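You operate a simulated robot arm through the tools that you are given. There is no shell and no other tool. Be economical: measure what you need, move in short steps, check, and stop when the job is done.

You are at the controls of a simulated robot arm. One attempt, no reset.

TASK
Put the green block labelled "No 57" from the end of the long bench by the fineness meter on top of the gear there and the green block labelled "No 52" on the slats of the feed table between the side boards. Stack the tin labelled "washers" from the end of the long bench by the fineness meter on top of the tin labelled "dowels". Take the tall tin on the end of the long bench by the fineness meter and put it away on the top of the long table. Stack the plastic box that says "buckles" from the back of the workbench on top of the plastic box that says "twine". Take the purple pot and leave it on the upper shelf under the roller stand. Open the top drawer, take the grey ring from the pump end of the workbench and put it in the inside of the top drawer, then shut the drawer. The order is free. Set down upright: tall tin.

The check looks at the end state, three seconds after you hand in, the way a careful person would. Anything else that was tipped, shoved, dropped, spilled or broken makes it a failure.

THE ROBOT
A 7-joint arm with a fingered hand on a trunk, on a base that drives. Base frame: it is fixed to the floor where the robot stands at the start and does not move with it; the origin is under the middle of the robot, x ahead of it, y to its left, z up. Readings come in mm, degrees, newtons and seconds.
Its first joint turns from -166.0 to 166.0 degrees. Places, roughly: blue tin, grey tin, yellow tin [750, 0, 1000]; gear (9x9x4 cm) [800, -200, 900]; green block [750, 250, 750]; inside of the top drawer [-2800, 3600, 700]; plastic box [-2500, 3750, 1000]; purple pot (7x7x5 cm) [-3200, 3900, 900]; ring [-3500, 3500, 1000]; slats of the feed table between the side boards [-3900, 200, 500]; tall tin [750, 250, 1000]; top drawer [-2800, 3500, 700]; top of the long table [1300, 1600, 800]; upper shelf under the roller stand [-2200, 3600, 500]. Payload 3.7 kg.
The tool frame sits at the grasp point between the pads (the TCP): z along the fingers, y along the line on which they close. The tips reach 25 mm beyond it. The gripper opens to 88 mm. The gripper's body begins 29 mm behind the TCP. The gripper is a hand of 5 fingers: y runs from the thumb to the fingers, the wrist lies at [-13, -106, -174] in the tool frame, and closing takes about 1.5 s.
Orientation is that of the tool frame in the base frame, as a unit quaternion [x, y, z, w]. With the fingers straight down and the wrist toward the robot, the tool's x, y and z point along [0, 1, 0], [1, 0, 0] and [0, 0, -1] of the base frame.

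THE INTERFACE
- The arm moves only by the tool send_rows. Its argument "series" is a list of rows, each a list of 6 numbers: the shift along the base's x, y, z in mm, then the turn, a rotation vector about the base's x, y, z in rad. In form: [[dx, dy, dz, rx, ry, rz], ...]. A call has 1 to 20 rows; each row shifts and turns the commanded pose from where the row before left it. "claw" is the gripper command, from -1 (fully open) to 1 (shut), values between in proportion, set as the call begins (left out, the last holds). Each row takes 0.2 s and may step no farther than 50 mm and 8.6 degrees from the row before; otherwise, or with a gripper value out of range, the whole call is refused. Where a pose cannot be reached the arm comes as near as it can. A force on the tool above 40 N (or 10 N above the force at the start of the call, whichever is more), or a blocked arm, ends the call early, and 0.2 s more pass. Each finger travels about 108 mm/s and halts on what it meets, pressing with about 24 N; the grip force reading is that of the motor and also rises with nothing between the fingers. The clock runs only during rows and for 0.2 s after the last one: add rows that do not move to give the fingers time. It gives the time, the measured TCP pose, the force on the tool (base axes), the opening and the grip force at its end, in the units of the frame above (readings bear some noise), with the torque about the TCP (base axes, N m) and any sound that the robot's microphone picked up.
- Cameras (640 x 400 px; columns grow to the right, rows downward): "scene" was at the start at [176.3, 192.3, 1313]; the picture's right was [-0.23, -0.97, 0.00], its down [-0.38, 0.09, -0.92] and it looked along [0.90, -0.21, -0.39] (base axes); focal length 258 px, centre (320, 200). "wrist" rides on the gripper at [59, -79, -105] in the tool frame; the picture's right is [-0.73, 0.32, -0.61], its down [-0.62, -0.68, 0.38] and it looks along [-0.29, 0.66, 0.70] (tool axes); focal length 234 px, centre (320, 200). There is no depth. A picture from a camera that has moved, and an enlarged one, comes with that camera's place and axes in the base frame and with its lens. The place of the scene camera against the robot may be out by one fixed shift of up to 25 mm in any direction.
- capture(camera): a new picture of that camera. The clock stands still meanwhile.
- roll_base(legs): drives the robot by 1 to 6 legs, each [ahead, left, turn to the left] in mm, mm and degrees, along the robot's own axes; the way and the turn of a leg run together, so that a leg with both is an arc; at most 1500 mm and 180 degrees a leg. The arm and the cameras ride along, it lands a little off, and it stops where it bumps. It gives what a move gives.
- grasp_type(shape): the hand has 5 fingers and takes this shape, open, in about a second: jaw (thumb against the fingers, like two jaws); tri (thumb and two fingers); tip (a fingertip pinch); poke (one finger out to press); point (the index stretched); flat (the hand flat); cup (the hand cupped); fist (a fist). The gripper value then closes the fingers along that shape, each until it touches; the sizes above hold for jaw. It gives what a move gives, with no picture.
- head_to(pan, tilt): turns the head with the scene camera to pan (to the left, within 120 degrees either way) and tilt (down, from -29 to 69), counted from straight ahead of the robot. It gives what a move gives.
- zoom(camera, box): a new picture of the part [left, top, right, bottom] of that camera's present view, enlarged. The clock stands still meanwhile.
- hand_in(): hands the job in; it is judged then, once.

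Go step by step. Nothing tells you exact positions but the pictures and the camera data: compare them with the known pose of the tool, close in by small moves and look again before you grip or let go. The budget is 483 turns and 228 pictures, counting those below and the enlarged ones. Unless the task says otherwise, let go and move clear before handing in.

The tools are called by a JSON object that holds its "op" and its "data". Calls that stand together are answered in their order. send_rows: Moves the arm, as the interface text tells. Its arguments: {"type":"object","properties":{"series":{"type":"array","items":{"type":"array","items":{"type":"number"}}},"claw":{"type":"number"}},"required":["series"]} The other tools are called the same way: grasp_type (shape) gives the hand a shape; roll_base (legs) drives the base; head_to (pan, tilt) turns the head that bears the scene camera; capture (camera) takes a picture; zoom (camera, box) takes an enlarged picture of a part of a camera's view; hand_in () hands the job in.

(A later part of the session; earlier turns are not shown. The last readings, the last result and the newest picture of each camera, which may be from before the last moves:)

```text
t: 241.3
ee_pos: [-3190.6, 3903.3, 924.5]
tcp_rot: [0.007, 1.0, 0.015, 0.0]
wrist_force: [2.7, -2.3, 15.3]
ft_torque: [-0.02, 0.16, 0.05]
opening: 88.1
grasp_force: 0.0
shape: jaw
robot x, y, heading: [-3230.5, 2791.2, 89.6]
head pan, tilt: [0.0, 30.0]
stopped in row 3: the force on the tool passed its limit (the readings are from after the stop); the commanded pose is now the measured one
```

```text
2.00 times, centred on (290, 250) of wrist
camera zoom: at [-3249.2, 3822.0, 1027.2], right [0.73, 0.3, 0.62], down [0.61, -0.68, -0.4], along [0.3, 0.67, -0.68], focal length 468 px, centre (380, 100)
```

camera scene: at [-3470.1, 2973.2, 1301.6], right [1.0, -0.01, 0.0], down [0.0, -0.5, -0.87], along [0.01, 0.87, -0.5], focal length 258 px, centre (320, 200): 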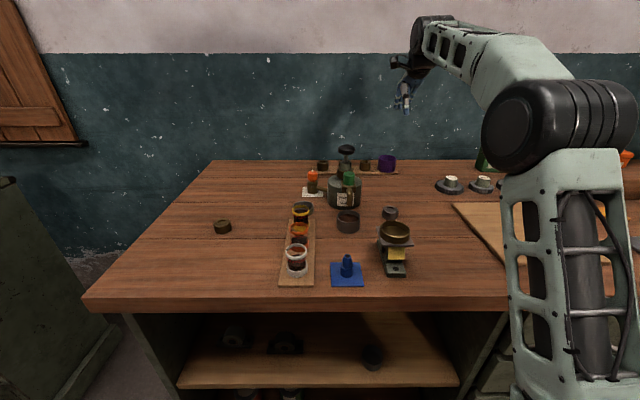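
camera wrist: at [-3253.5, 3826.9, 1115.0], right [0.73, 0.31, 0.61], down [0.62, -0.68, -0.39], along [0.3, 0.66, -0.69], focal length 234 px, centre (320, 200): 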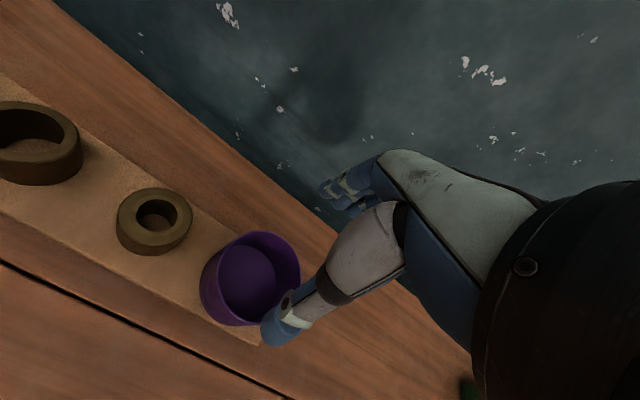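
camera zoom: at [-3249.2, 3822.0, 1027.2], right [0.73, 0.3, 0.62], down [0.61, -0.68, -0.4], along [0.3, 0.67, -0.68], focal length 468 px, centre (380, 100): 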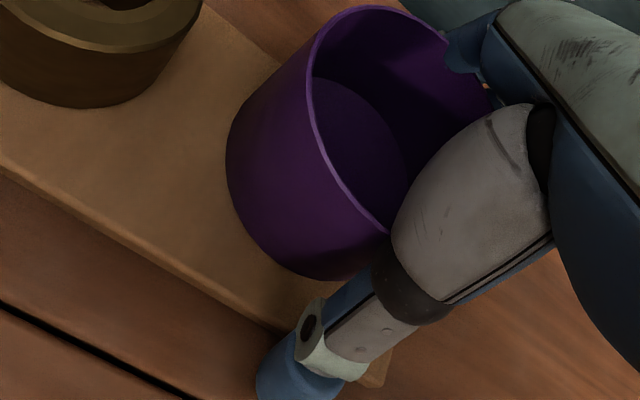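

Contact at 924, with fingertips about 20 mm below the rim. I ease up and close.

{"op": "send_rows", "data": {"series": [[0, 0, 1.5, 0, 0, 0], [0, 0, 0, 0, 0, 0]]}}

{"op": "send_rows", "data": {"series": [[0, 0, 0, 0, 0, 0], [0, 0, 0, 0, 0, 0], [0, 0, 0, 0, 0, 0], [0, 0, 0, 0, 0, 0], [0, 0, 0, 0, 0, 0], [0, 0, 0, 0, 0, 0], [0, 0, 0, 0, 0, 0], [0, 0, 0, 0, 0, 0]], "claw": 1}}

{"op": "zoom", "data": {"camera": "wrist", "box": [180, 150, 400, 350]}}

{"op": "zoom", "data": {"camera": "scene", "box": [350, 110, 430, 190]}}

```text
t: 241.9
ee_pos: [-3189.9, 3901.8, 924.0]
tcp_rot: [0.007, 1.0, 0.013, -0.001]
wrist_force: [2.9, 0.2, 15.6]
ft_torque: [-0.08, 0.16, -0.01]
opening: 87.7
grasp_force: 0.0
shape: jaw
robot x, y, heading: [-3232.7, 2792.6, 89.5]
head pan, tilt: [0.0, 30.0]
```

```text
t: 243.7
ee_pos: [-3190.6, 3902.1, 924.6]
tcp_rot: [0.007, 1.0, 0.013, -0.001]
wrist_force: [2.3, -5.7, 24.6]
ft_torque: [-0.2, 0.08, 0.01]
opening: 64.4
grasp_force: 24.0
shape: jaw
robot x, y, heading: [-3229.8, 2796.1, 89.6]
head pan, tilt: [0.0, 30.0]
```

```text
2.00 times, centred on (290, 250) of wrist
camera zoom: at [-3249.6, 3821.4, 1027.6], right [0.73, 0.3, 0.61], down [0.61, -0.68, -0.4], along [0.3, 0.67, -0.68], focal length 468 px, centre (380, 100)
```

zoom: 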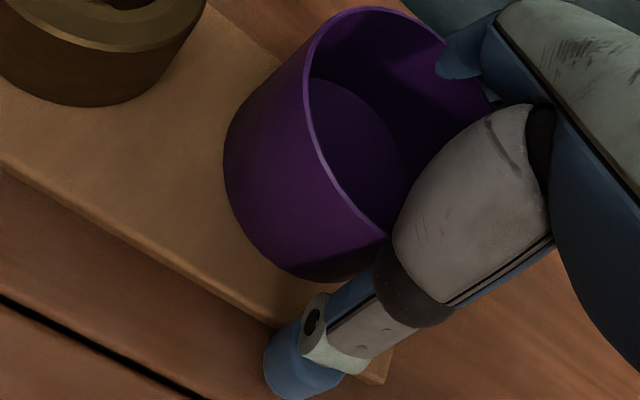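

```text
5.00 times, centred on (390, 150) of scene
camera zoom: at [-3470.0, 2972.0, 1301.8], right [1.0, -0.01, 0.0], down [0.0, -0.5, -0.87], along [0.01, 0.87, -0.5], focal length 1289 px, centre (-30, 450)
```

zoom: 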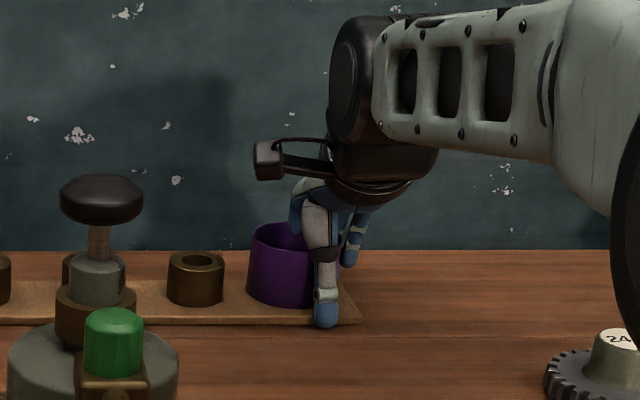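

The grip reads like the washers tin did (64 mm). I lift gently and check.

{"op": "send_rows", "data": {"series": [[0, 0, 5, 0, 0, 0], [0, 0, 10, 0, 0, 0], [0, 0, 20, 0, 0, 0], [0, 0, 30, 0, 0, 0], [0, 0, 0, 0, 0, 0]]}}

{"op": "capture", "data": {"camera": "wrist"}}

{"op": "zoom", "data": {"camera": "scene", "box": [350, 80, 450, 190]}}

```text
t: 244.9
ee_pos: [-3190.7, 3902.7, 989.0]
tcp_rot: [0.006, 1.0, 0.012, -0.001]
wrist_force: [0.6, -0.6, -0.8]
ft_torque: [-0.01, -0.04, 0.02]
opening: 54.8
grasp_force: 23.8
shape: jaw
robot x, y, heading: [-3233.7, 2792.9, 89.5]
head pan, tilt: [0.0, 30.0]
```

```text
120 pictures are left
camera wrist: at [-3248.9, 3822.3, 1090.6], right [0.73, 0.3, 0.61], down [0.61, -0.68, -0.4], along [0.3, 0.67, -0.68], focal length 234 px, centre (320, 200)
```

wrist: 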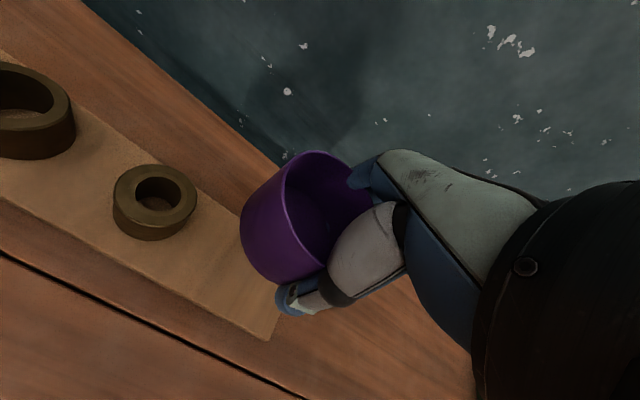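

```text
3.64 times, centred on (400, 135) of scene
camera zoom: at [-3470.0, 2973.5, 1301.6], right [1.0, -0.01, 0.0], down [0.0, -0.5, -0.87], along [0.01, 0.87, -0.5], focal length 938 px, centre (29, 436)
```

zoom: 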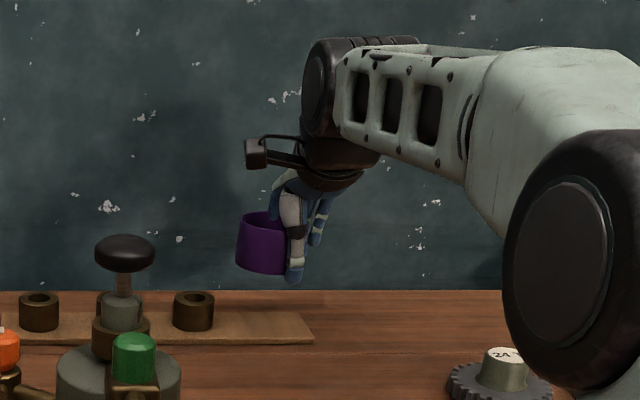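

The pot sits off-centre in the hand and slipped a bit. I set it back down and regrip with the hand shifted left.

{"op": "send_rows", "data": {"series": [[0, 0, -20, 0, 0, 0], [0, 0, -20, 0, 0, 0], [0, 0, -12, 0, 0, 0], [0, 0, -6, 0, 0, 0], [0, 0, 0, 0, 0, 0]]}}

{"op": "zoom", "data": {"camera": "scene", "box": [350, 110, 430, 190]}}

```text
t: 246.1
ee_pos: [-3190.4, 3902.3, 934.4]
tcp_rot: [0.007, 1.0, 0.015, 0.0]
wrist_force: [-0.1, 2.2, 33.3]
ft_torque: [-1.17, 0.06, -0.04]
opening: 54.2
grasp_force: 23.6
shape: jaw
robot x, y, heading: [-3230.5, 2792.2, 89.6]
head pan, tilt: [0.0, 30.0]
```

```text
5.00 times, centred on (390, 150) of scene
camera zoom: at [-3470.1, 2972.0, 1301.8], right [1.0, -0.01, 0.0], down [0.0, -0.5, -0.87], along [0.01, 0.87, -0.5], focal length 1289 px, centre (-30, 450)
```

zoom: 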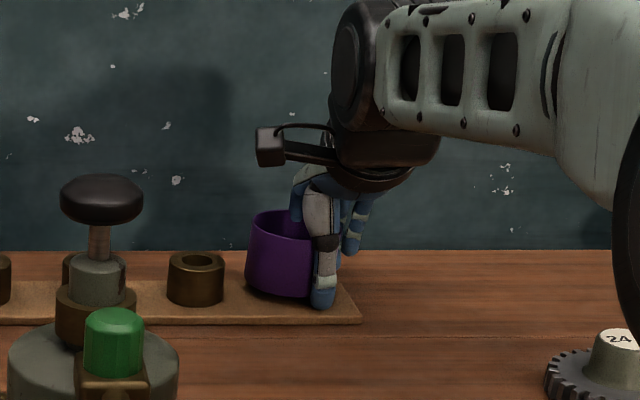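

{"op": "send_rows", "data": {"series": [[0, 0, 2, 0, 0, 0], [0, 0, 0, 0, 0, 0]]}}

{"op": "send_rows", "data": {"series": [[0, 0, 0, 0, 0, 0], [0, 0, 0, 0, 0, 0], [0, 0, 0, 0, 0, 0], [0, 0, 0, 0, 0, 0], [0, 0, 0, 0, 0, 0]], "claw": -1}}

{"op": "zoom", "data": {"camera": "wrist", "box": [180, 150, 400, 350]}}

{"op": "zoom", "data": {"camera": "scene", "box": [350, 110, 430, 190]}}

```text
t: 246.7
ee_pos: [-3190.6, 3901.8, 934.9]
tcp_rot: [0.006, 1.0, 0.014, 0.0]
wrist_force: [-1.5, 2.0, 35.0]
ft_torque: [-1.19, 0.09, -0.05]
opening: 53.4
grasp_force: 24.2
shape: jaw
robot x, y, heading: [-3232.8, 2792.9, 89.5]
head pan, tilt: [0.0, 30.0]
```

```text
t: 247.9
ee_pos: [-3189.4, 3903.5, 931.0]
tcp_rot: [0.006, 1.0, 0.011, 0.001]
wrist_force: [0.0, 0.4, -0.4]
ft_torque: [0.03, -0.03, 0.01]
opening: 87.7
grasp_force: 0.0
shape: jaw
robot x, y, heading: [-3235.0, 2794.8, 90.0]
head pan, tilt: [0.0, 30.0]
```

```text
2.00 times, centred on (290, 250) of wrist
camera zoom: at [-3249.5, 3822.7, 1034.0], right [0.73, 0.3, 0.61], down [0.61, -0.68, -0.4], along [0.3, 0.67, -0.68], focal length 468 px, centre (380, 100)
```

zoom: 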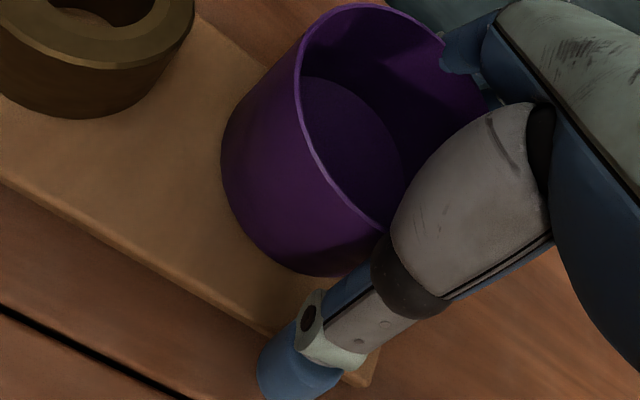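

```text
5.00 times, centred on (390, 150) of scene
camera zoom: at [-3470.0, 2973.4, 1301.6], right [1.0, -0.01, 0.0], down [0.0, -0.5, -0.87], along [0.01, 0.87, -0.5], focal length 1289 px, centre (-30, 450)
```

zoom: 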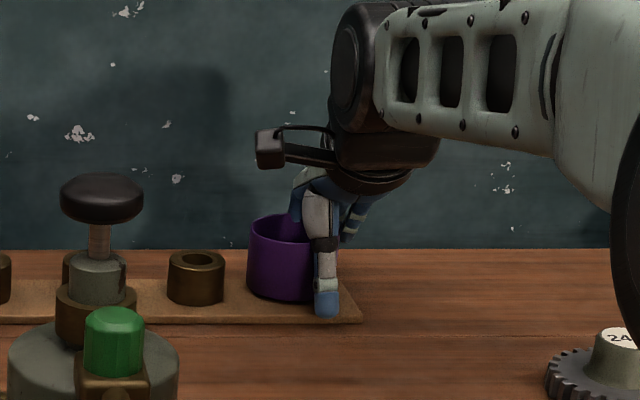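

Triangulating the hi-res views gives rim z≈957, so this workbench is about 900 high, and the pot is at about (-3203,3884). My hand was off because of that. I rise, shift and look again.

{"op": "send_rows", "data": {"series": [[0, 0, 10, 0, 0, 0], [0, 0, 25, 0, 0, 0], [0, 0, 35, 0, 0, 0], [0, 0, 15, 0, 0, 0], [-7, -9, 0, 0, 0, 0], [-7, -9, 0, 0, 0, 0], [0, 0, 0, 0, 0, 0]]}}

{"op": "zoom", "data": {"camera": "wrist", "box": [180, 190, 380, 350]}}

{"op": "zoom", "data": {"camera": "scene", "box": [350, 100, 430, 190]}}

```text
t: 249.5
ee_pos: [-3204.6, 3885.3, 1017.8]
tcp_rot: [0.006, 1.0, 0.012, 0.0]
wrist_force: [0.3, 0.5, 0.0]
ft_torque: [-0.02, -0.03, 0.04]
opening: 87.9
grasp_force: 0.0
shape: jaw
robot x, y, heading: [-3234.6, 2793.6, 89.8]
head pan, tilt: [0.0, 30.0]
```

```text
2.50 times, centred on (280, 270) of wrist
camera zoom: at [-3263.4, 3805.1, 1120.0], right [0.73, 0.3, 0.61], down [0.61, -0.68, -0.4], along [0.3, 0.67, -0.68], focal length 585 px, centre (420, 25)
```

zoom: 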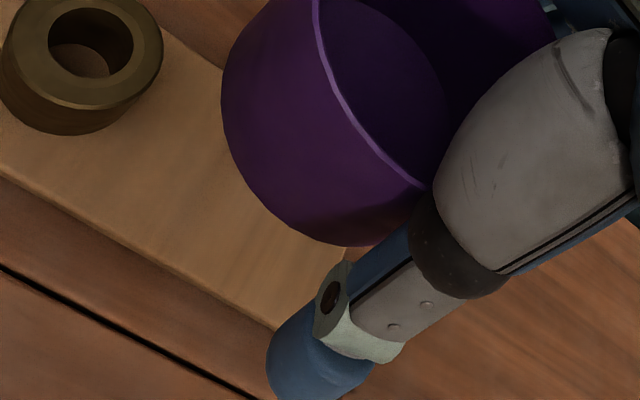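

```text
4.44 times, centred on (390, 145) of scene
camera zoom: at [-3470.0, 2973.4, 1301.6], right [1.0, -0.01, 0.0], down [0.0, -0.5, -0.87], along [0.01, 0.87, -0.5], focal length 1146 px, centre (9, 444)
```

zoom: 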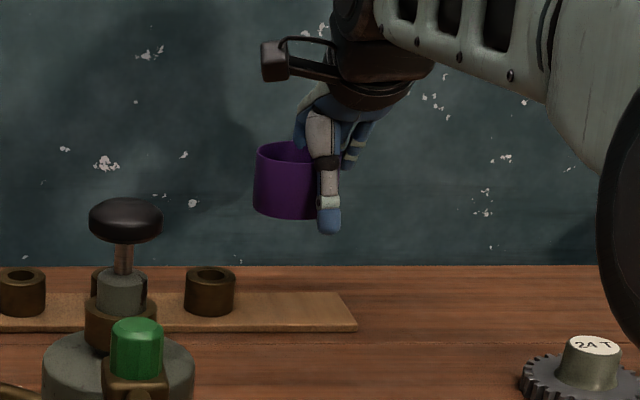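

The pot came up with the open hand; the rim seems wedged on a finger. I look closely before doing anything.

{"op": "capture", "data": {"camera": "wrist"}}

{"op": "zoom", "data": {"camera": "scene", "box": [385, 110, 430, 150]}}

```text
113 pictures are left
camera wrist: at [-3263.4, 3805.1, 1120.0], right [0.73, 0.3, 0.61], down [0.61, -0.68, -0.4], along [0.3, 0.67, -0.68], focal length 234 px, centre (320, 200)
```

wrist: 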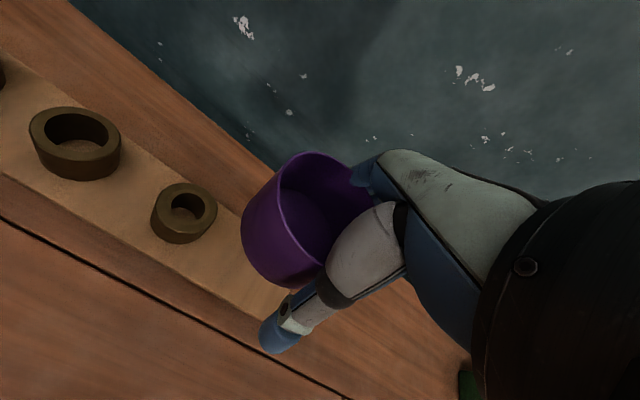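

```text
10.00 times, centred on (408, 130) of scene
camera zoom: at [-3470.0, 2973.4, 1301.6], right [1.0, -0.01, 0.0], down [0.0, -0.5, -0.87], along [0.01, 0.87, -0.5], focal length 2578 px, centre (-555, 900)
```

zoom: 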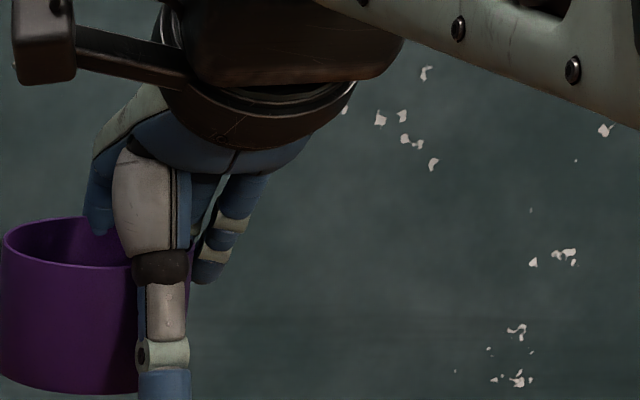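

{"op": "zoom", "data": {"camera": "wrist", "box": [280, 120, 420, 240]}}

```text
3.33 times, centred on (350, 180) of wrist
camera zoom: at [-3263.4, 3805.1, 1120.0], right [0.73, 0.3, 0.61], down [0.61, -0.68, -0.4], along [0.3, 0.67, -0.68], focal length 781 px, centre (220, 267)
```

zoom: 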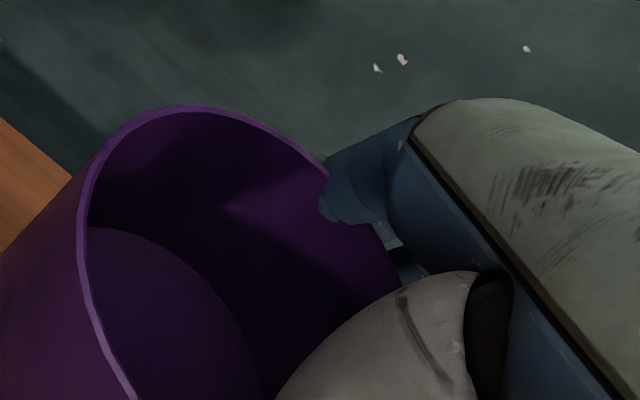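

The finger joint straddles the rim. I move back over the board, set the pot down and try to free it by changing the finger shape.

{"op": "send_rows", "data": {"series": [[7, 9, -20, 0, 0, 0], [7, 9, -20, 0, 0, 0], [0, 0, -20, 0, 0, 0], [0, 0, -15, 0, 0, 0], [0, 0, -4, 0, 0, 0], [0, 0, 0, 0, 0, 0]]}}

{"op": "zoom", "data": {"camera": "scene", "box": [350, 110, 430, 190]}}

```text
t: 250.9
ee_pos: [-3190.5, 3903.6, 938.3]
tcp_rot: [0.006, 1.0, 0.012, -0.001]
wrist_force: [0.7, 0.2, 0.0]
ft_torque: [0.02, 0.0, -0.02]
opening: 88.1
grasp_force: 0.1
shape: jaw
robot x, y, heading: [-3229.6, 2794.2, 89.8]
head pan, tilt: [0.0, 30.0]
```

```text
5.00 times, centred on (390, 150) of scene
camera zoom: at [-3470.0, 2973.4, 1301.6], right [1.0, -0.01, 0.0], down [0.0, -0.5, -0.87], along [0.01, 0.87, -0.5], focal length 1289 px, centre (-30, 450)
```

zoom: 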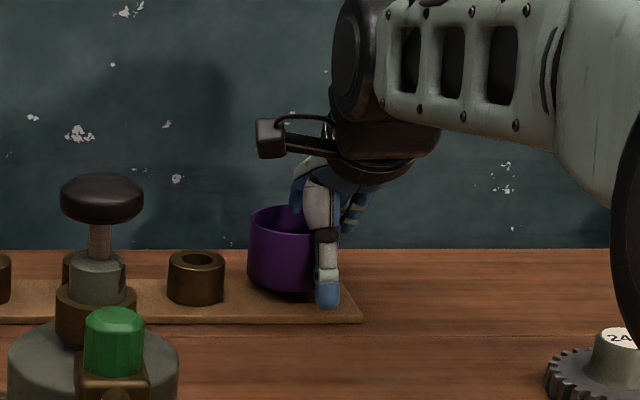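

{"op": "send_rows", "data": {"series": [[0, 0, -4, 0, 0, 0], [0, 0, -2, 0, 0, 0], [0, 0, -1, 0, 0, 0], [0, 0, 0, 0, 0, 0]]}}

{"op": "grasp_type", "data": {"shape": "flat"}}

{"op": "zoom", "data": {"camera": "wrist", "box": [200, 100, 440, 300]}}

{"op": "zoom", "data": {"camera": "scene", "box": [350, 110, 430, 190]}}

```text
t: 251.9
ee_pos: [-3190.1, 3903.0, 932.3]
tcp_rot: [0.005, 1.0, 0.013, 0.0]
wrist_force: [-0.1, 0.3, -1.3]
ft_torque: [0.01, 0.0, -0.01]
opening: 88.1
grasp_force: 0.1
shape: jaw
robot x, y, heading: [-3230.3, 2795.1, 89.6]
head pan, tilt: [0.0, 30.0]
```

```text
t: 252.8
ee_pos: [-3189.6, 3903.8, 931.8]
tcp_rot: [0.006, 1.0, 0.012, 0.0]
wrist_force: [0.0, 0.3, -0.6]
ft_torque: [-0.02, 0.01, 0.01]
opening: 80.6
grasp_force: 0.1
shape: flat
robot x, y, heading: [-3231.3, 2791.9, 89.5]
head pan, tilt: [0.0, 30.0]
```

```text
2.00 times, centred on (320, 200) of wrist
camera zoom: at [-3249.7, 3823.0, 1033.9], right [0.73, 0.3, 0.61], down [0.61, -0.68, -0.4], along [0.3, 0.67, -0.68], focal length 468 px, centre (320, 200)
```

zoom: 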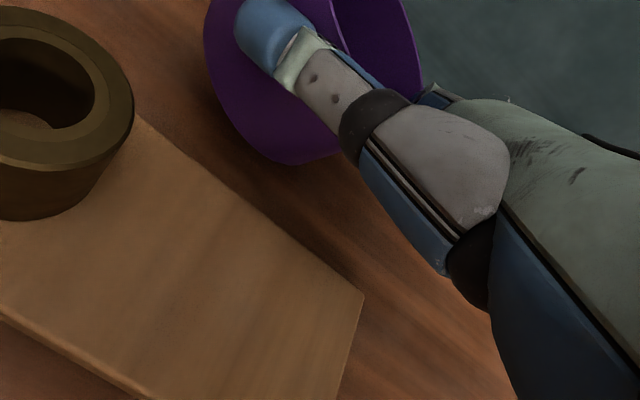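

```text
5.00 times, centred on (390, 150) of scene
camera zoom: at [-3470.0, 2973.4, 1301.6], right [1.0, -0.01, 0.0], down [0.0, -0.5, -0.87], along [0.01, 0.87, -0.5], focal length 1289 px, centre (-30, 450)
```

zoom: 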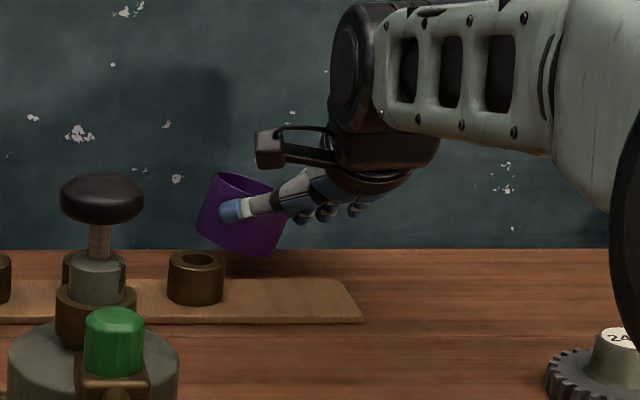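

The pot is firmly wedged and swung with the fingers. I return to the jaw shape.

{"op": "grasp_type", "data": {"shape": "jaw"}}

{"op": "zoom", "data": {"camera": "wrist", "box": [200, 100, 440, 300]}}

{"op": "zoom", "data": {"camera": "scene", "box": [350, 110, 430, 190]}}

```text
t: 253.7
ee_pos: [-3190.5, 3903.6, 932.4]
tcp_rot: [0.005, 1.0, 0.012, -0.001]
wrist_force: [-0.7, 0.5, 2.3]
ft_torque: [-0.12, 0.04, -0.02]
opening: 87.9
grasp_force: 0.0
shape: jaw
robot x, y, heading: [-3230.4, 2793.0, 89.4]
head pan, tilt: [0.0, 30.0]
```

```text
2.00 times, centred on (320, 200) of wrist
camera zoom: at [-3249.8, 3822.9, 1034.0], right [0.73, 0.3, 0.61], down [0.61, -0.68, -0.4], along [0.3, 0.67, -0.68], focal length 468 px, centre (320, 200)
```

zoom: 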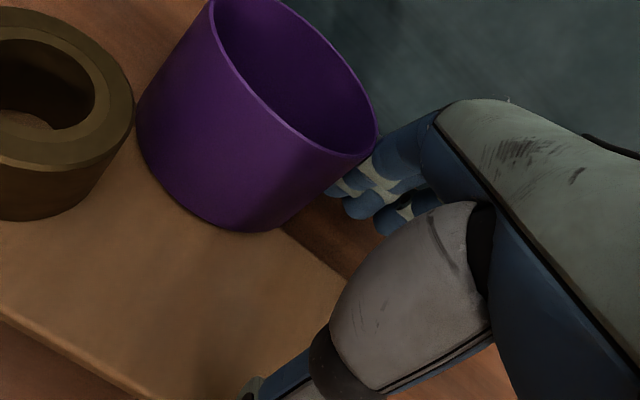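

```text
5.00 times, centred on (390, 150) of scene
camera zoom: at [-3470.0, 2973.3, 1301.6], right [1.0, -0.01, 0.0], down [0.0, -0.5, -0.87], along [0.01, 0.87, -0.5], focal length 1289 px, centre (-30, 450)
```

zoom: 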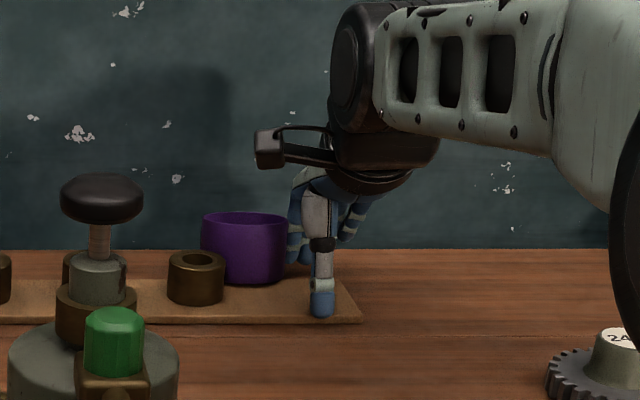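

The pot is free and stands beside the hand. I rise carefully and look.

{"op": "send_rows", "data": {"series": [[2, 0, 10, 0, 0, 0], [2, 0, 20, 0, 0, 0], [0, 0, 30, 0, 0, 0], [0, 0, 40, 0, 0, 0], [0, 0, 40, 0, 0, 0], [0, 0, 0, 0, 0, 0]]}}

{"op": "capture", "data": {"camera": "wrist"}}

{"op": "zoom", "data": {"camera": "scene", "box": [300, 110, 430, 200]}}

```text
t: 255.1
ee_pos: [-3187.0, 3902.9, 1072.1]
tcp_rot: [0.006, 1.0, 0.013, -0.001]
wrist_force: [0.7, 0.1, -0.6]
ft_torque: [-0.01, 0.04, 0.01]
opening: 88.2
grasp_force: 0.0
shape: jaw
robot x, y, heading: [-3232.1, 2794.5, 89.5]
head pan, tilt: [0.0, 30.0]
```

```text
105 pictures are left
camera wrist: at [-3245.7, 3822.6, 1174.7], right [0.73, 0.3, 0.61], down [0.61, -0.68, -0.4], along [0.3, 0.67, -0.68], focal length 234 px, centre (320, 200)
```

wrist: 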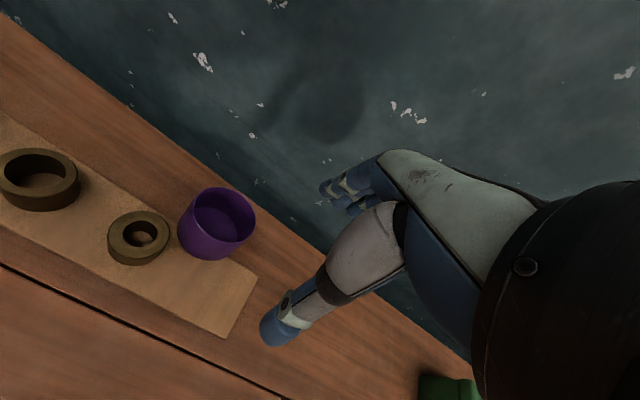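

```text
4.44 times, centred on (365, 155) of scene
camera zoom: at [-3470.0, 2973.4, 1301.6], right [1.0, -0.01, 0.0], down [0.0, -0.5, -0.87], along [0.01, 0.87, -0.5], focal length 1146 px, centre (120, 400)
```

zoom: 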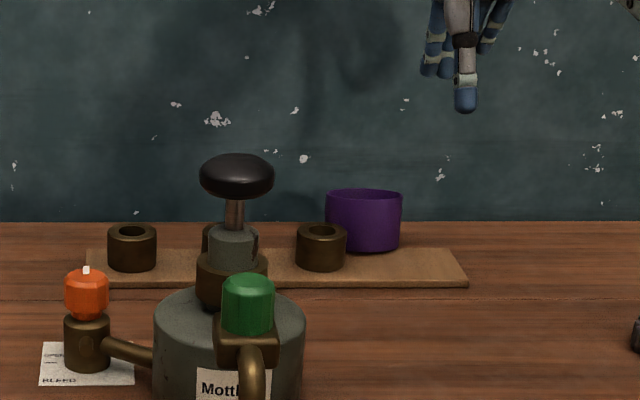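

The pot is free, standing at the back edge of the board. I take two precise views to triangulate it.

{"op": "zoom", "data": {"camera": "wrist", "box": [140, 160, 300, 280]}}

{"op": "send_rows", "data": {"series": [[-45, -10, 0, 0, 0, 0], [-25, 0, 0, 0, 0, 0], [0, 0, 0, 0, 0, 0]]}}

{"op": "zoom", "data": {"camera": "wrist", "box": [170, 160, 330, 280]}}

```text
3.33 times, centred on (220, 220) of wrist
camera zoom: at [-3245.7, 3822.6, 1174.7], right [0.73, 0.3, 0.61], down [0.61, -0.68, -0.4], along [0.3, 0.67, -0.68], focal length 781 px, centre (653, 133)
```

zoom: 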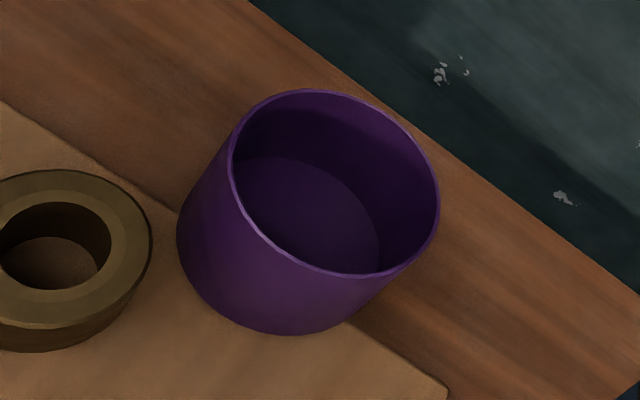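

```text
t: 255.9
ee_pos: [-3258.0, 3893.5, 1072.2]
tcp_rot: [0.006, 1.0, 0.013, 0.001]
wrist_force: [-0.5, -0.6, 0.4]
ft_torque: [0.01, 0.0, -0.01]
opening: 87.9
grasp_force: 0.0
shape: jaw
robot x, y, heading: [-3230.6, 2792.3, 89.6]
head pan, tilt: [0.0, 30.0]
```

```text
3.33 times, centred on (250, 220) of wrist
camera zoom: at [-3316.3, 3812.4, 1174.6], right [0.73, 0.3, 0.61], down [0.61, -0.68, -0.4], along [0.3, 0.67, -0.68], focal length 781 px, centre (553, 133)
```

zoom: 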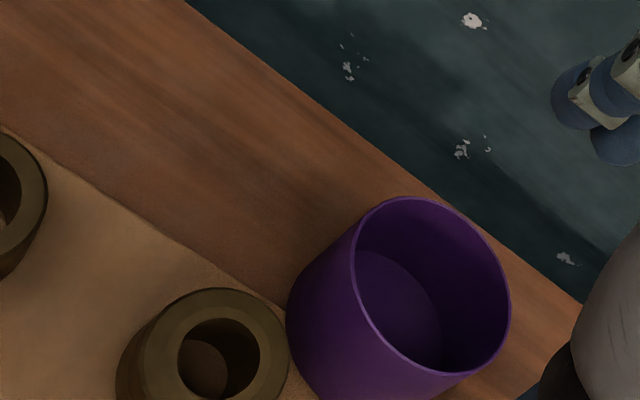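

Rim centre is precisely (-3236,3941,950), pot diameter about 68. I move above it at a safe height and check wall clearance behind the fingers.

{"op": "send_rows", "data": {"series": [[8, 20, 0, 0, 0, 0], [6, 15, 0, 0, 0, 0], [0, 12, 0, 0, 0, 0], [0, 0, 0, 0, 0, 0]]}}

{"op": "capture", "data": {"camera": "wrist"}}

```text
t: 256.9
ee_pos: [-3241.1, 3934.8, 1069.1]
tcp_rot: [0.007, 1.0, 0.012, -0.001]
wrist_force: [0.2, 1.3, 0.0]
ft_torque: [0.01, -0.02, -0.01]
opening: 88.0
grasp_force: 0.2
shape: jaw
out of reach, approached as far as the arm can: row 3
robot x, y, heading: [-3233.5, 2793.0, 89.6]
head pan, tilt: [0.0, 30.0]
```

```text
101 pictures are left
camera wrist: at [-3301.1, 3854.7, 1171.5], right [0.73, 0.3, 0.61], down [0.61, -0.68, -0.4], along [0.3, 0.67, -0.68], focal length 234 px, centre (320, 200)
```

wrist: 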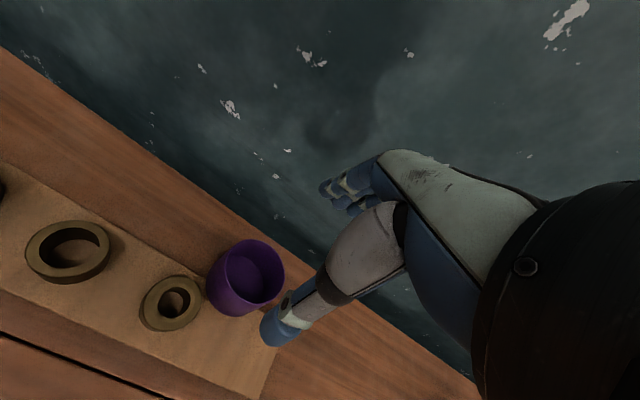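

It is at the reach limit. I raise, then shift the base 150 mm left, since the arm column sits on its right, to gain reach.

{"op": "send_rows", "data": {"series": [[0, -30, 30, 0, 0, 0], [0, -20, 30, 0, 0, 0], [0, 0, 0, 0, 0, 0]]}}

{"op": "roll_base", "data": {"legs": [[0, 160, 0]]}}

{"op": "send_rows", "data": {"series": [[45, 10, 0, 0, 0, 0], [45, 20, 0, 0, 0, 0], [45, 15, 0, 0, 0, 0], [20, 0, -20, 0, 0, 0], [0, 0, -30, 0, 0, 0], [0, 0, 0, 0, 0, 0]]}}

```text
t: 257.7
ee_pos: [-3241.1, 3886.2, 1128.4]
tcp_rot: [0.007, 1.0, 0.012, -0.001]
wrist_force: [-0.2, -0.3, -0.1]
ft_torque: [0.02, 0.0, 0.05]
opening: 87.9
grasp_force: 0.1
shape: jaw
robot x, y, heading: [-3234.1, 2792.2, 89.6]
head pan, tilt: [0.0, 30.0]
```

```text
t: 259.1
ee_pos: [-3403.2, 3886.8, 1127.8]
tcp_rot: [0.006, 1.0, 0.012, -0.001]
wrist_force: [0.1, 0.2, 0.6]
ft_torque: [-0.02, 0.0, 0.0]
opening: 88.1
grasp_force: 0.1
shape: jaw
robot x, y, heading: [-3391.4, 2797.1, 89.6]
head pan, tilt: [0.0, 30.0]
```

```text
t: 260.5
ee_pos: [-3261.0, 3907.7, 1067.0]
tcp_rot: [0.005, 1.0, 0.012, -0.001]
wrist_force: [-0.5, 0.2, -0.9]
ft_torque: [0.01, 0.04, -0.01]
opening: 88.0
grasp_force: 0.0
shape: jaw
out of reach, approached as far as the arm can: row 2, 3
robot x, y, heading: [-3392.9, 2790.9, 89.7]
head pan, tilt: [0.0, 30.0]
```

{"op": "send_rows", "data": {"series": [[8, 15, -20, 0, 0, 0], [9, 18, -20, 0, 0, 0], [0, 0, 0, 0, 0, 0]]}}

```text
t: 261.3
ee_pos: [-3243.6, 3940.5, 1027.1]
tcp_rot: [0.005, 1.0, 0.011, -0.001]
wrist_force: [0.6, 1.2, -0.8]
ft_torque: [0.0, 0.0, 0.0]
opening: 87.9
grasp_force: 0.1
shape: jaw
robot x, y, heading: [-3387.9, 2792.5, 89.7]
head pan, tilt: [0.0, 30.0]
```

Reached at the lower height. I check alignment before descending.

{"op": "zoom", "data": {"camera": "wrist", "box": [180, 190, 380, 350]}}

{"op": "zoom", "data": {"camera": "scene", "box": [380, 100, 480, 180]}}

```text
2.50 times, centred on (280, 270) of wrist
camera zoom: at [-3302.4, 3861.0, 1129.8], right [0.73, 0.3, 0.61], down [0.62, -0.68, -0.4], along [0.3, 0.67, -0.68], focal length 585 px, centre (420, 25)
```

zoom: 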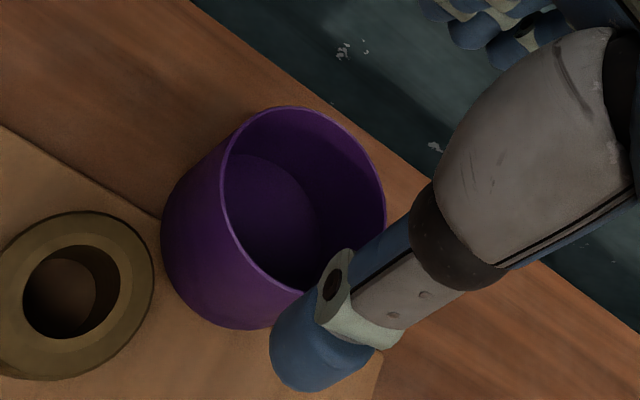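

```text
5.00 times, centred on (430, 140) of scene
camera zoom: at [-3629.8, 2974.0, 1301.6], right [1.0, -0.01, 0.0], down [0.0, -0.5, -0.87], along [0.0, 0.87, -0.5], focal length 1289 px, centre (-230, 500)
```

zoom: 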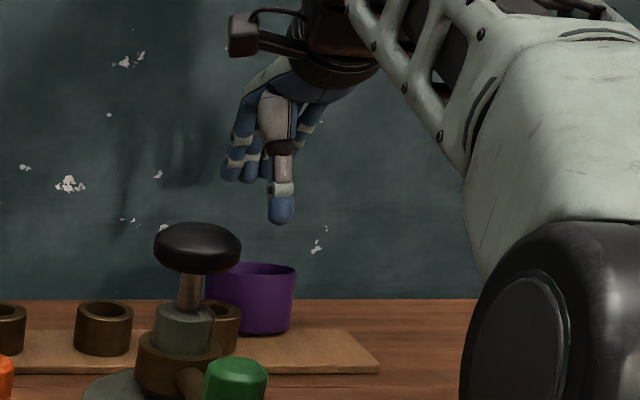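

Alignment agrees to about 1 mm. I descend slowly.

{"op": "send_rows", "data": {"series": [[0, 0, -20, 0, 0, 0], [0, 0, -20, 0, 0, 0], [0, 0, -14, 0, 0, 0], [0, 0, -10, 0, 0, 0], [0, 0, -6, 0, 0, 0], [0, 0, -6, 0, 0, 0], [0, 0, 0, 0, 0, 0]]}}

{"op": "zoom", "data": {"camera": "wrist", "box": [200, 120, 420, 340]}}

{"op": "zoom", "data": {"camera": "scene", "box": [380, 100, 480, 180]}}

```text
t: 262.9
ee_pos: [-3241.8, 3941.4, 951.4]
tcp_rot: [0.006, 1.0, 0.012, -0.002]
wrist_force: [0.5, 0.7, 0.5]
ft_torque: [0.02, 0.03, -0.02]
opening: 88.2
grasp_force: 0.0
shape: jaw
robot x, y, heading: [-3390.2, 2797.7, 89.7]
head pan, tilt: [0.0, 30.0]
```

```text
1.82 times, centred on (310, 230) of wrist
camera zoom: at [-3302.2, 3860.6, 1053.9], right [0.73, 0.3, 0.61], down [0.62, -0.68, -0.4], along [0.3, 0.67, -0.68], focal length 426 px, centre (338, 146)
```

zoom: 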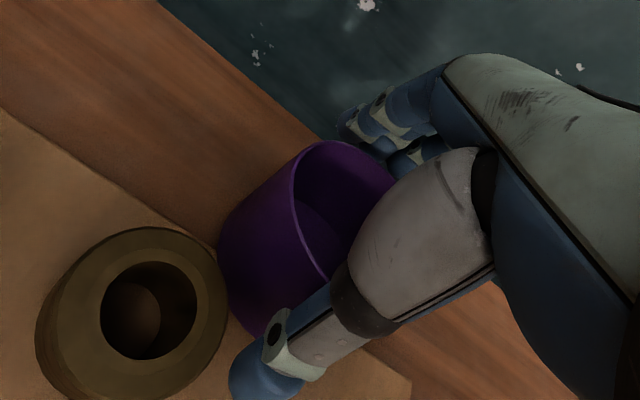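

```text
5.00 times, centred on (430, 140) of scene
camera zoom: at [-3629.8, 2974.1, 1301.6], right [1.0, -0.01, 0.0], down [0.0, -0.5, -0.87], along [0.0, 0.87, -0.5], focal length 1289 px, centre (-230, 500)
```

zoom: 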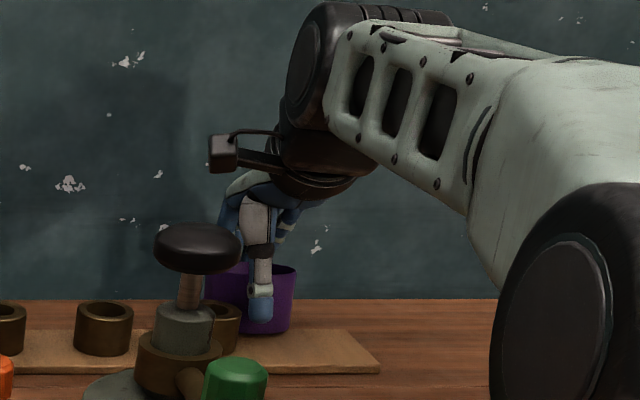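

Fingers are behind the rim and the thumb in front. I lower 4 mm more and close.

{"op": "send_rows", "data": {"series": [[0, 0, -4, 0, 0, 0], [0, 0, 0, 0, 0, 0]]}}

{"op": "send_rows", "data": {"series": [[0, 0, 0, 0, 0, 0], [0, 0, 0, 0, 0, 0], [0, 0, 0, 0, 0, 0], [0, 0, 0, 0, 0, 0], [0, 0, 0, 0, 0, 0], [0, 0, 0, 0, 0, 0], [0, 0, 0, 0, 0, 0], [0, 0, 0, 0, 0, 0]], "claw": 1}}

{"op": "zoom", "data": {"camera": "wrist", "box": [200, 120, 420, 340]}}

```text
t: 263.5
ee_pos: [-3242.7, 3941.3, 947.8]
tcp_rot: [0.006, 1.0, 0.012, -0.001]
wrist_force: [-0.7, 0.1, -0.9]
ft_torque: [-0.01, -0.02, -0.02]
opening: 88.1
grasp_force: 0.1
shape: jaw
robot x, y, heading: [-3389.9, 2791.7, 89.8]
head pan, tilt: [0.0, 30.0]
```

```text
t: 265.3
ee_pos: [-3243.0, 3942.1, 947.9]
tcp_rot: [0.006, 1.0, 0.012, -0.001]
wrist_force: [-0.8, -0.4, 1.1]
ft_torque: [-0.01, -0.02, -0.01]
opening: 57.1
grasp_force: 23.8
shape: jaw
robot x, y, heading: [-3390.8, 2797.9, 89.4]
head pan, tilt: [0.0, 30.0]
```

```text
1.82 times, centred on (310, 230) of wrist
camera zoom: at [-3302.4, 3860.8, 1050.1], right [0.73, 0.3, 0.61], down [0.62, -0.68, -0.4], along [0.3, 0.67, -0.68], focal length 426 px, centre (338, 146)
```

zoom: 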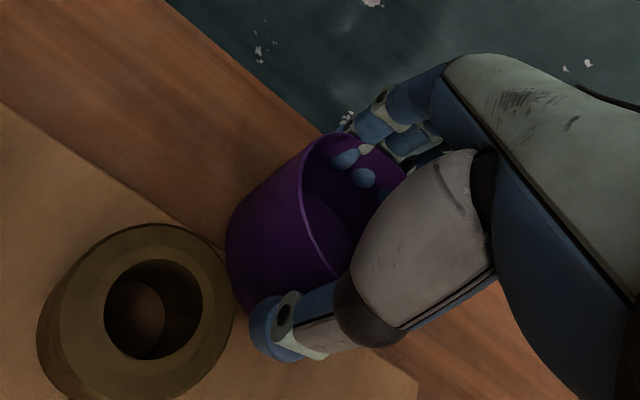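

Gripped at 57 mm with the thumb and fingers on opposite sides. I lift slowly and check.

{"op": "send_rows", "data": {"series": [[0, 0, 5, 0, 0, 0], [0, 0, 10, 0, 0, 0], [0, -10, 25, 0, 0, 0], [0, -20, 30, 0, 0, 0], [0, -30, 30, 0, 0, 0], [0, 0, 0, 0, 0, 0]]}}

{"op": "capture", "data": {"camera": "wrist"}}

{"op": "zoom", "data": {"camera": "scene", "box": [360, 60, 480, 180]}}

```text
t: 266.7
ee_pos: [-3243.6, 3882.1, 1046.9]
tcp_rot: [0.005, 1.0, 0.012, -0.001]
wrist_force: [0.8, -0.1, -0.9]
ft_torque: [-0.02, 0.0, 0.02]
opening: 56.7
grasp_force: 23.8
shape: jaw
robot x, y, heading: [-3389.1, 2797.2, 89.6]
head pan, tilt: [0.0, 30.0]
```

```text
95 pictures are left
camera wrist: at [-3302.8, 3801.1, 1149.7], right [0.73, 0.3, 0.61], down [0.62, -0.68, -0.4], along [0.3, 0.67, -0.68], focal length 234 px, centre (320, 200)
```

wrist: 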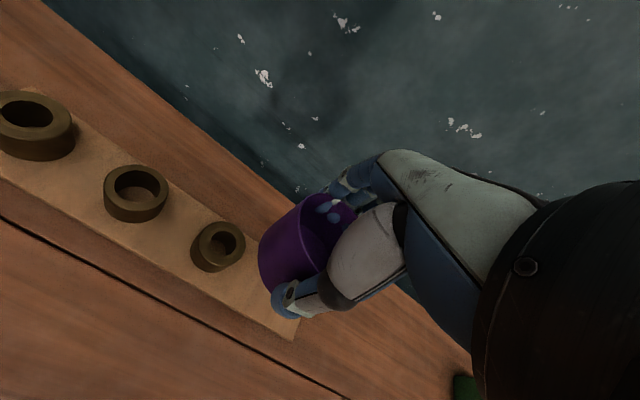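

```text
3.33 times, centred on (420, 120) of scene
camera zoom: at [-3629.8, 2974.2, 1301.6], right [1.0, -0.01, 0.0], down [0.0, -0.5, -0.87], along [0.0, 0.87, -0.5], focal length 859 px, centre (-13, 467)
```

zoom: 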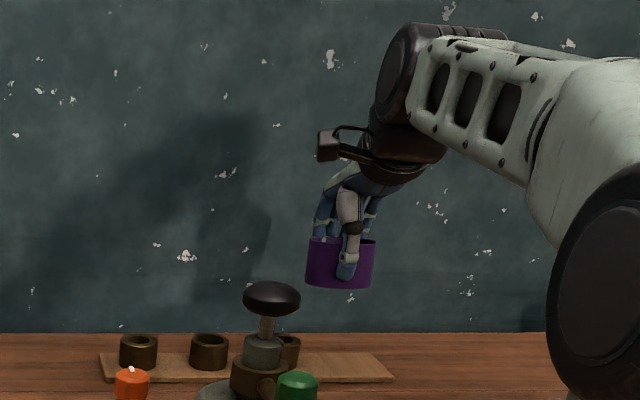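

The pot is held level and centred. I raise, retract and drive to the shelf under the roller stand at the right.

{"op": "send_rows", "data": {"series": [[0, -30, 30, 0, 0, 0], [0, -40, 20, 0, 0, 0], [0, -45, 0, 0, 0, 0], [0, -45, 0, 0, 0, 0], [0, -45, 0, 0, 0, 0], [0, -45, 0, 0, 0, 0], [0, -45, 0, 0, 0, 0], [10, -45, 0, 0, 0, 0], [20, -45, 0, 0, 0, 0], [20, -45, 0, 0, 0, 0], [0, -45, 0, 0, 0, 0], [0, 0, 0, 0, 0, 0]]}}

{"op": "roll_base", "data": {"legs": [[-350, 0, 0], [0, -1000, 0]]}}

{"op": "head_to", "data": {"pan": 0, "tilt": 30}}

{"op": "capture", "data": {"camera": "scene"}}

```text
t: 269.3
ee_pos: [-3192.8, 3406.1, 1098.2]
tcp_rot: [0.005, 1.0, 0.012, -0.001]
wrist_force: [-0.3, -0.6, -1.3]
ft_torque: [0.02, 0.01, -0.01]
opening: 56.5
grasp_force: 24.2
shape: jaw
robot x, y, heading: [-3392.9, 2791.4, 90.0]
head pan, tilt: [0.0, 30.0]
```

```text
t: 276.3
ee_pos: [-2196.0, 3053.9, 1099.7]
tcp_rot: [0.004, 1.0, 0.011, -0.001]
wrist_force: [0.3, -0.2, -0.2]
ft_torque: [0.03, 0.01, -0.01]
opening: 56.4
grasp_force: 24.3
shape: jaw
robot x, y, heading: [-2395.0, 2438.2, 89.8]
head pan, tilt: [0.0, 30.0]
```

```text
t: 276.9
ee_pos: [-2197.5, 3054.7, 1099.4]
tcp_rot: [0.005, 1.0, 0.012, -0.001]
wrist_force: [-1.0, -0.4, -1.5]
ft_torque: [0.0, 0.03, -0.01]
opening: 56.4
grasp_force: 23.6
shape: jaw
robot x, y, heading: [-2395.6, 2440.5, 90.1]
head pan, tilt: [0.0, 30.0]
```

```text
93 pictures are left
camera scene: at [-2633.2, 2620.9, 1301.6], right [1.0, 0.0, 0.0], down [0.0, -0.5, -0.87], along [0.0, 0.87, -0.5], focal length 258 px, centre (320, 200)
```

scene: 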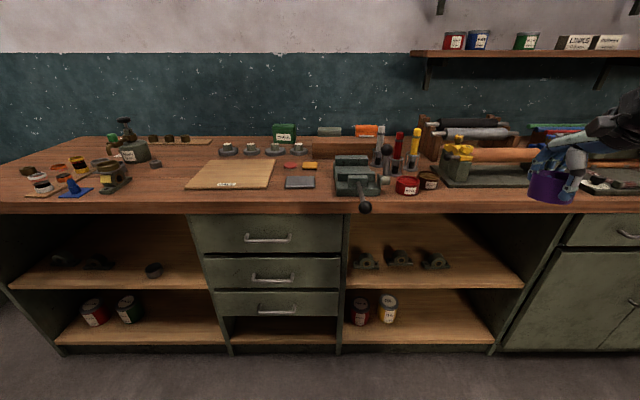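

The bay's upper shelf is at z≈515, holding three brackets, with free room at x≈-1970. The bench's front edge is at y≈3295. I position in front of it.

{"op": "roll_base", "data": {"legs": [[0, -230, 0], [110, 0, 0]]}}

{"op": "head_to", "data": {"pan": -10, "tilt": 40}}

{"op": "send_rows", "data": {"series": [[0, 0, -45, 0, 0, 0], [0, 0, -45, 0, 0, 0], [0, 0, -45, 0, 0, 0], [0, 0, -45, 0, 0, 0], [0, 0, -45, 0, 0, 0], [0, 0, -45, 0, 0, 0], [0, 0, -45, 0, 0, 0], [0, 0, -45, 0, 0, 0], [0, 0, -45, 0, 0, 0], [0, 0, -45, 0, 0, 0], [0, 0, 0, 0, 0, 0]]}}

{"op": "capture", "data": {"camera": "scene"}}

{"op": "capture", "data": {"camera": "wrist"}}

```text
t: 279.5
ee_pos: [-1968.5, 3165.0, 1099.0]
tcp_rot: [0.004, 1.0, 0.012, -0.001]
wrist_force: [0.4, 1.1, -0.3]
ft_torque: [-0.01, -0.02, 0.02]
opening: 56.9
grasp_force: 24.1
shape: jaw
robot x, y, heading: [-2164.5, 2552.7, 89.7]
head pan, tilt: [0.0, 30.0]
```

```text
t: 280.2
ee_pos: [-1968.5, 3164.4, 1100.1]
tcp_rot: [0.005, 1.0, 0.012, -0.001]
wrist_force: [-0.4, -0.7, 0.4]
ft_torque: [0.02, 0.01, -0.05]
opening: 56.4
grasp_force: 24.2
shape: jaw
robot x, y, heading: [-2162.7, 2551.4, 89.7]
head pan, tilt: [-10.0, 40.0]
```

```text
t: 282.6
ee_pos: [-1939.9, 3214.8, 667.7]
tcp_rot: [0.004, 1.0, 0.011, -0.001]
wrist_force: [-0.8, 0.2, -0.8]
ft_torque: [-0.03, -0.01, -0.02]
opening: 56.2
grasp_force: 24.2
shape: jaw
out of reach, approached as far as the arm can: row 7, 8, 9, 10
robot x, y, heading: [-2164.8, 2554.3, 89.9]
head pan, tilt: [-10.0, 40.0]
```

```text
92 pictures are left
camera scene: at [-2388.3, 2724.4, 1286.2], right [0.98, -0.18, 0.0], down [-0.11, -0.63, -0.77], along [0.13, 0.75, -0.64], focal length 258 px, centre (320, 200)
```

scene: 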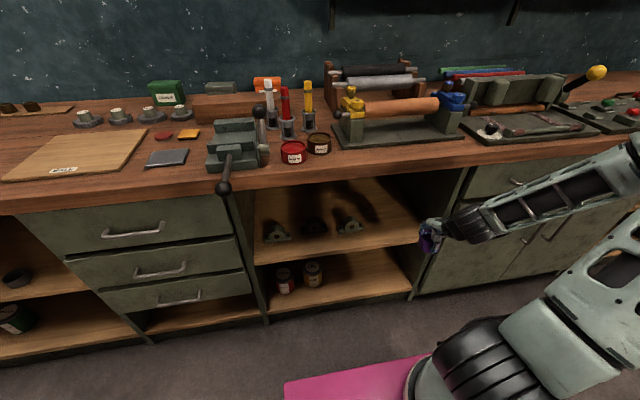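

```text
91 pictures are left
camera wrist: at [-1998.3, 3132.3, 770.4], right [0.73, 0.3, 0.61], down [0.62, -0.68, -0.4], along [0.29, 0.67, -0.68], focal length 234 px, centre (320, 200)
```

wrist: 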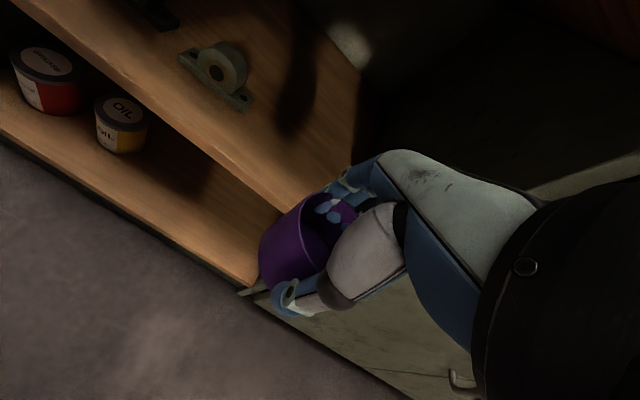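

The arm is too folded here. I back the base off, set the arm lower and extended, then drive the pot into the shelf with the base.

{"op": "roll_base", "data": {"legs": [[-260, 0, 0]]}}

{"op": "send_rows", "data": {"series": [[-6, 30, 0, 0, 0, 0], [-6, 40, 0, 0, 0, 0], [-6, 40, 0, 0, 0, 0], [-6, 40, -20, 0, 0, 0], [-6, 30, -20, 0, 0, 0], [-6, 10, -20, 0, 0, 0], [-6, 0, -8, 0, 0, 0], [0, 0, 0, 0, 0, 0]]}}

{"op": "capture", "data": {"camera": "scene"}}

{"op": "capture", "data": {"camera": "wrist"}}

```text
t: 284.1
ee_pos: [-1932.4, 3039.3, 668.4]
tcp_rot: [0.007, 1.0, 0.013, -0.001]
wrist_force: [-0.5, 0.2, -0.8]
ft_torque: [0.02, -0.01, -0.02]
opening: 56.0
grasp_force: 23.7
shape: jaw
robot x, y, heading: [-2161.6, 2380.6, 89.7]
head pan, tilt: [-10.0, 40.0]
stopped in leg 1: the robot was blocked; the commanded pose is now the measured one
```

```text
t: 285.9
ee_pos: [-1973.3, 3228.9, 600.4]
tcp_rot: [0.007, 1.0, 0.012, 0.0]
wrist_force: [0.6, 0.3, -1.5]
ft_torque: [0.04, -0.04, 0.01]
opening: 56.0
grasp_force: 24.4
shape: jaw
robot x, y, heading: [-2162.1, 2382.1, 89.6]
head pan, tilt: [-10.0, 40.0]
```

```text
90 pictures are left
camera scene: at [-2384.4, 2553.7, 1286.2], right [0.98, -0.18, 0.0], down [-0.12, -0.63, -0.77], along [0.14, 0.75, -0.64], focal length 258 px, centre (320, 200)
```

scene: 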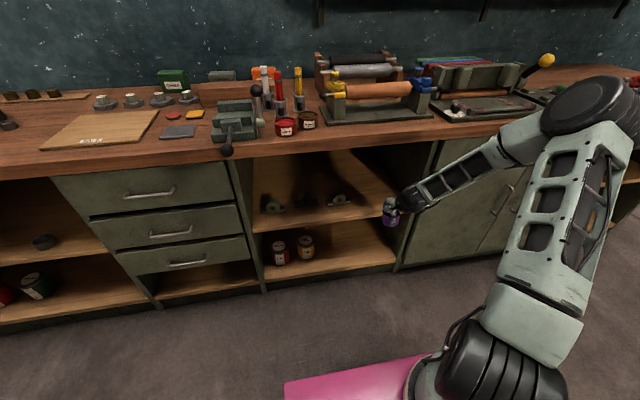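

```text
89 pictures are left
camera wrist: at [-2033.6, 3149.3, 703.2], right [0.73, 0.3, 0.61], down [0.61, -0.68, -0.4], along [0.3, 0.67, -0.68], focal length 234 px, centre (320, 200)
```

wrist: 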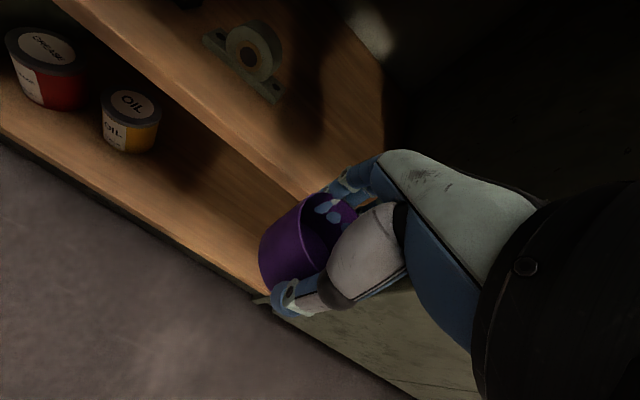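

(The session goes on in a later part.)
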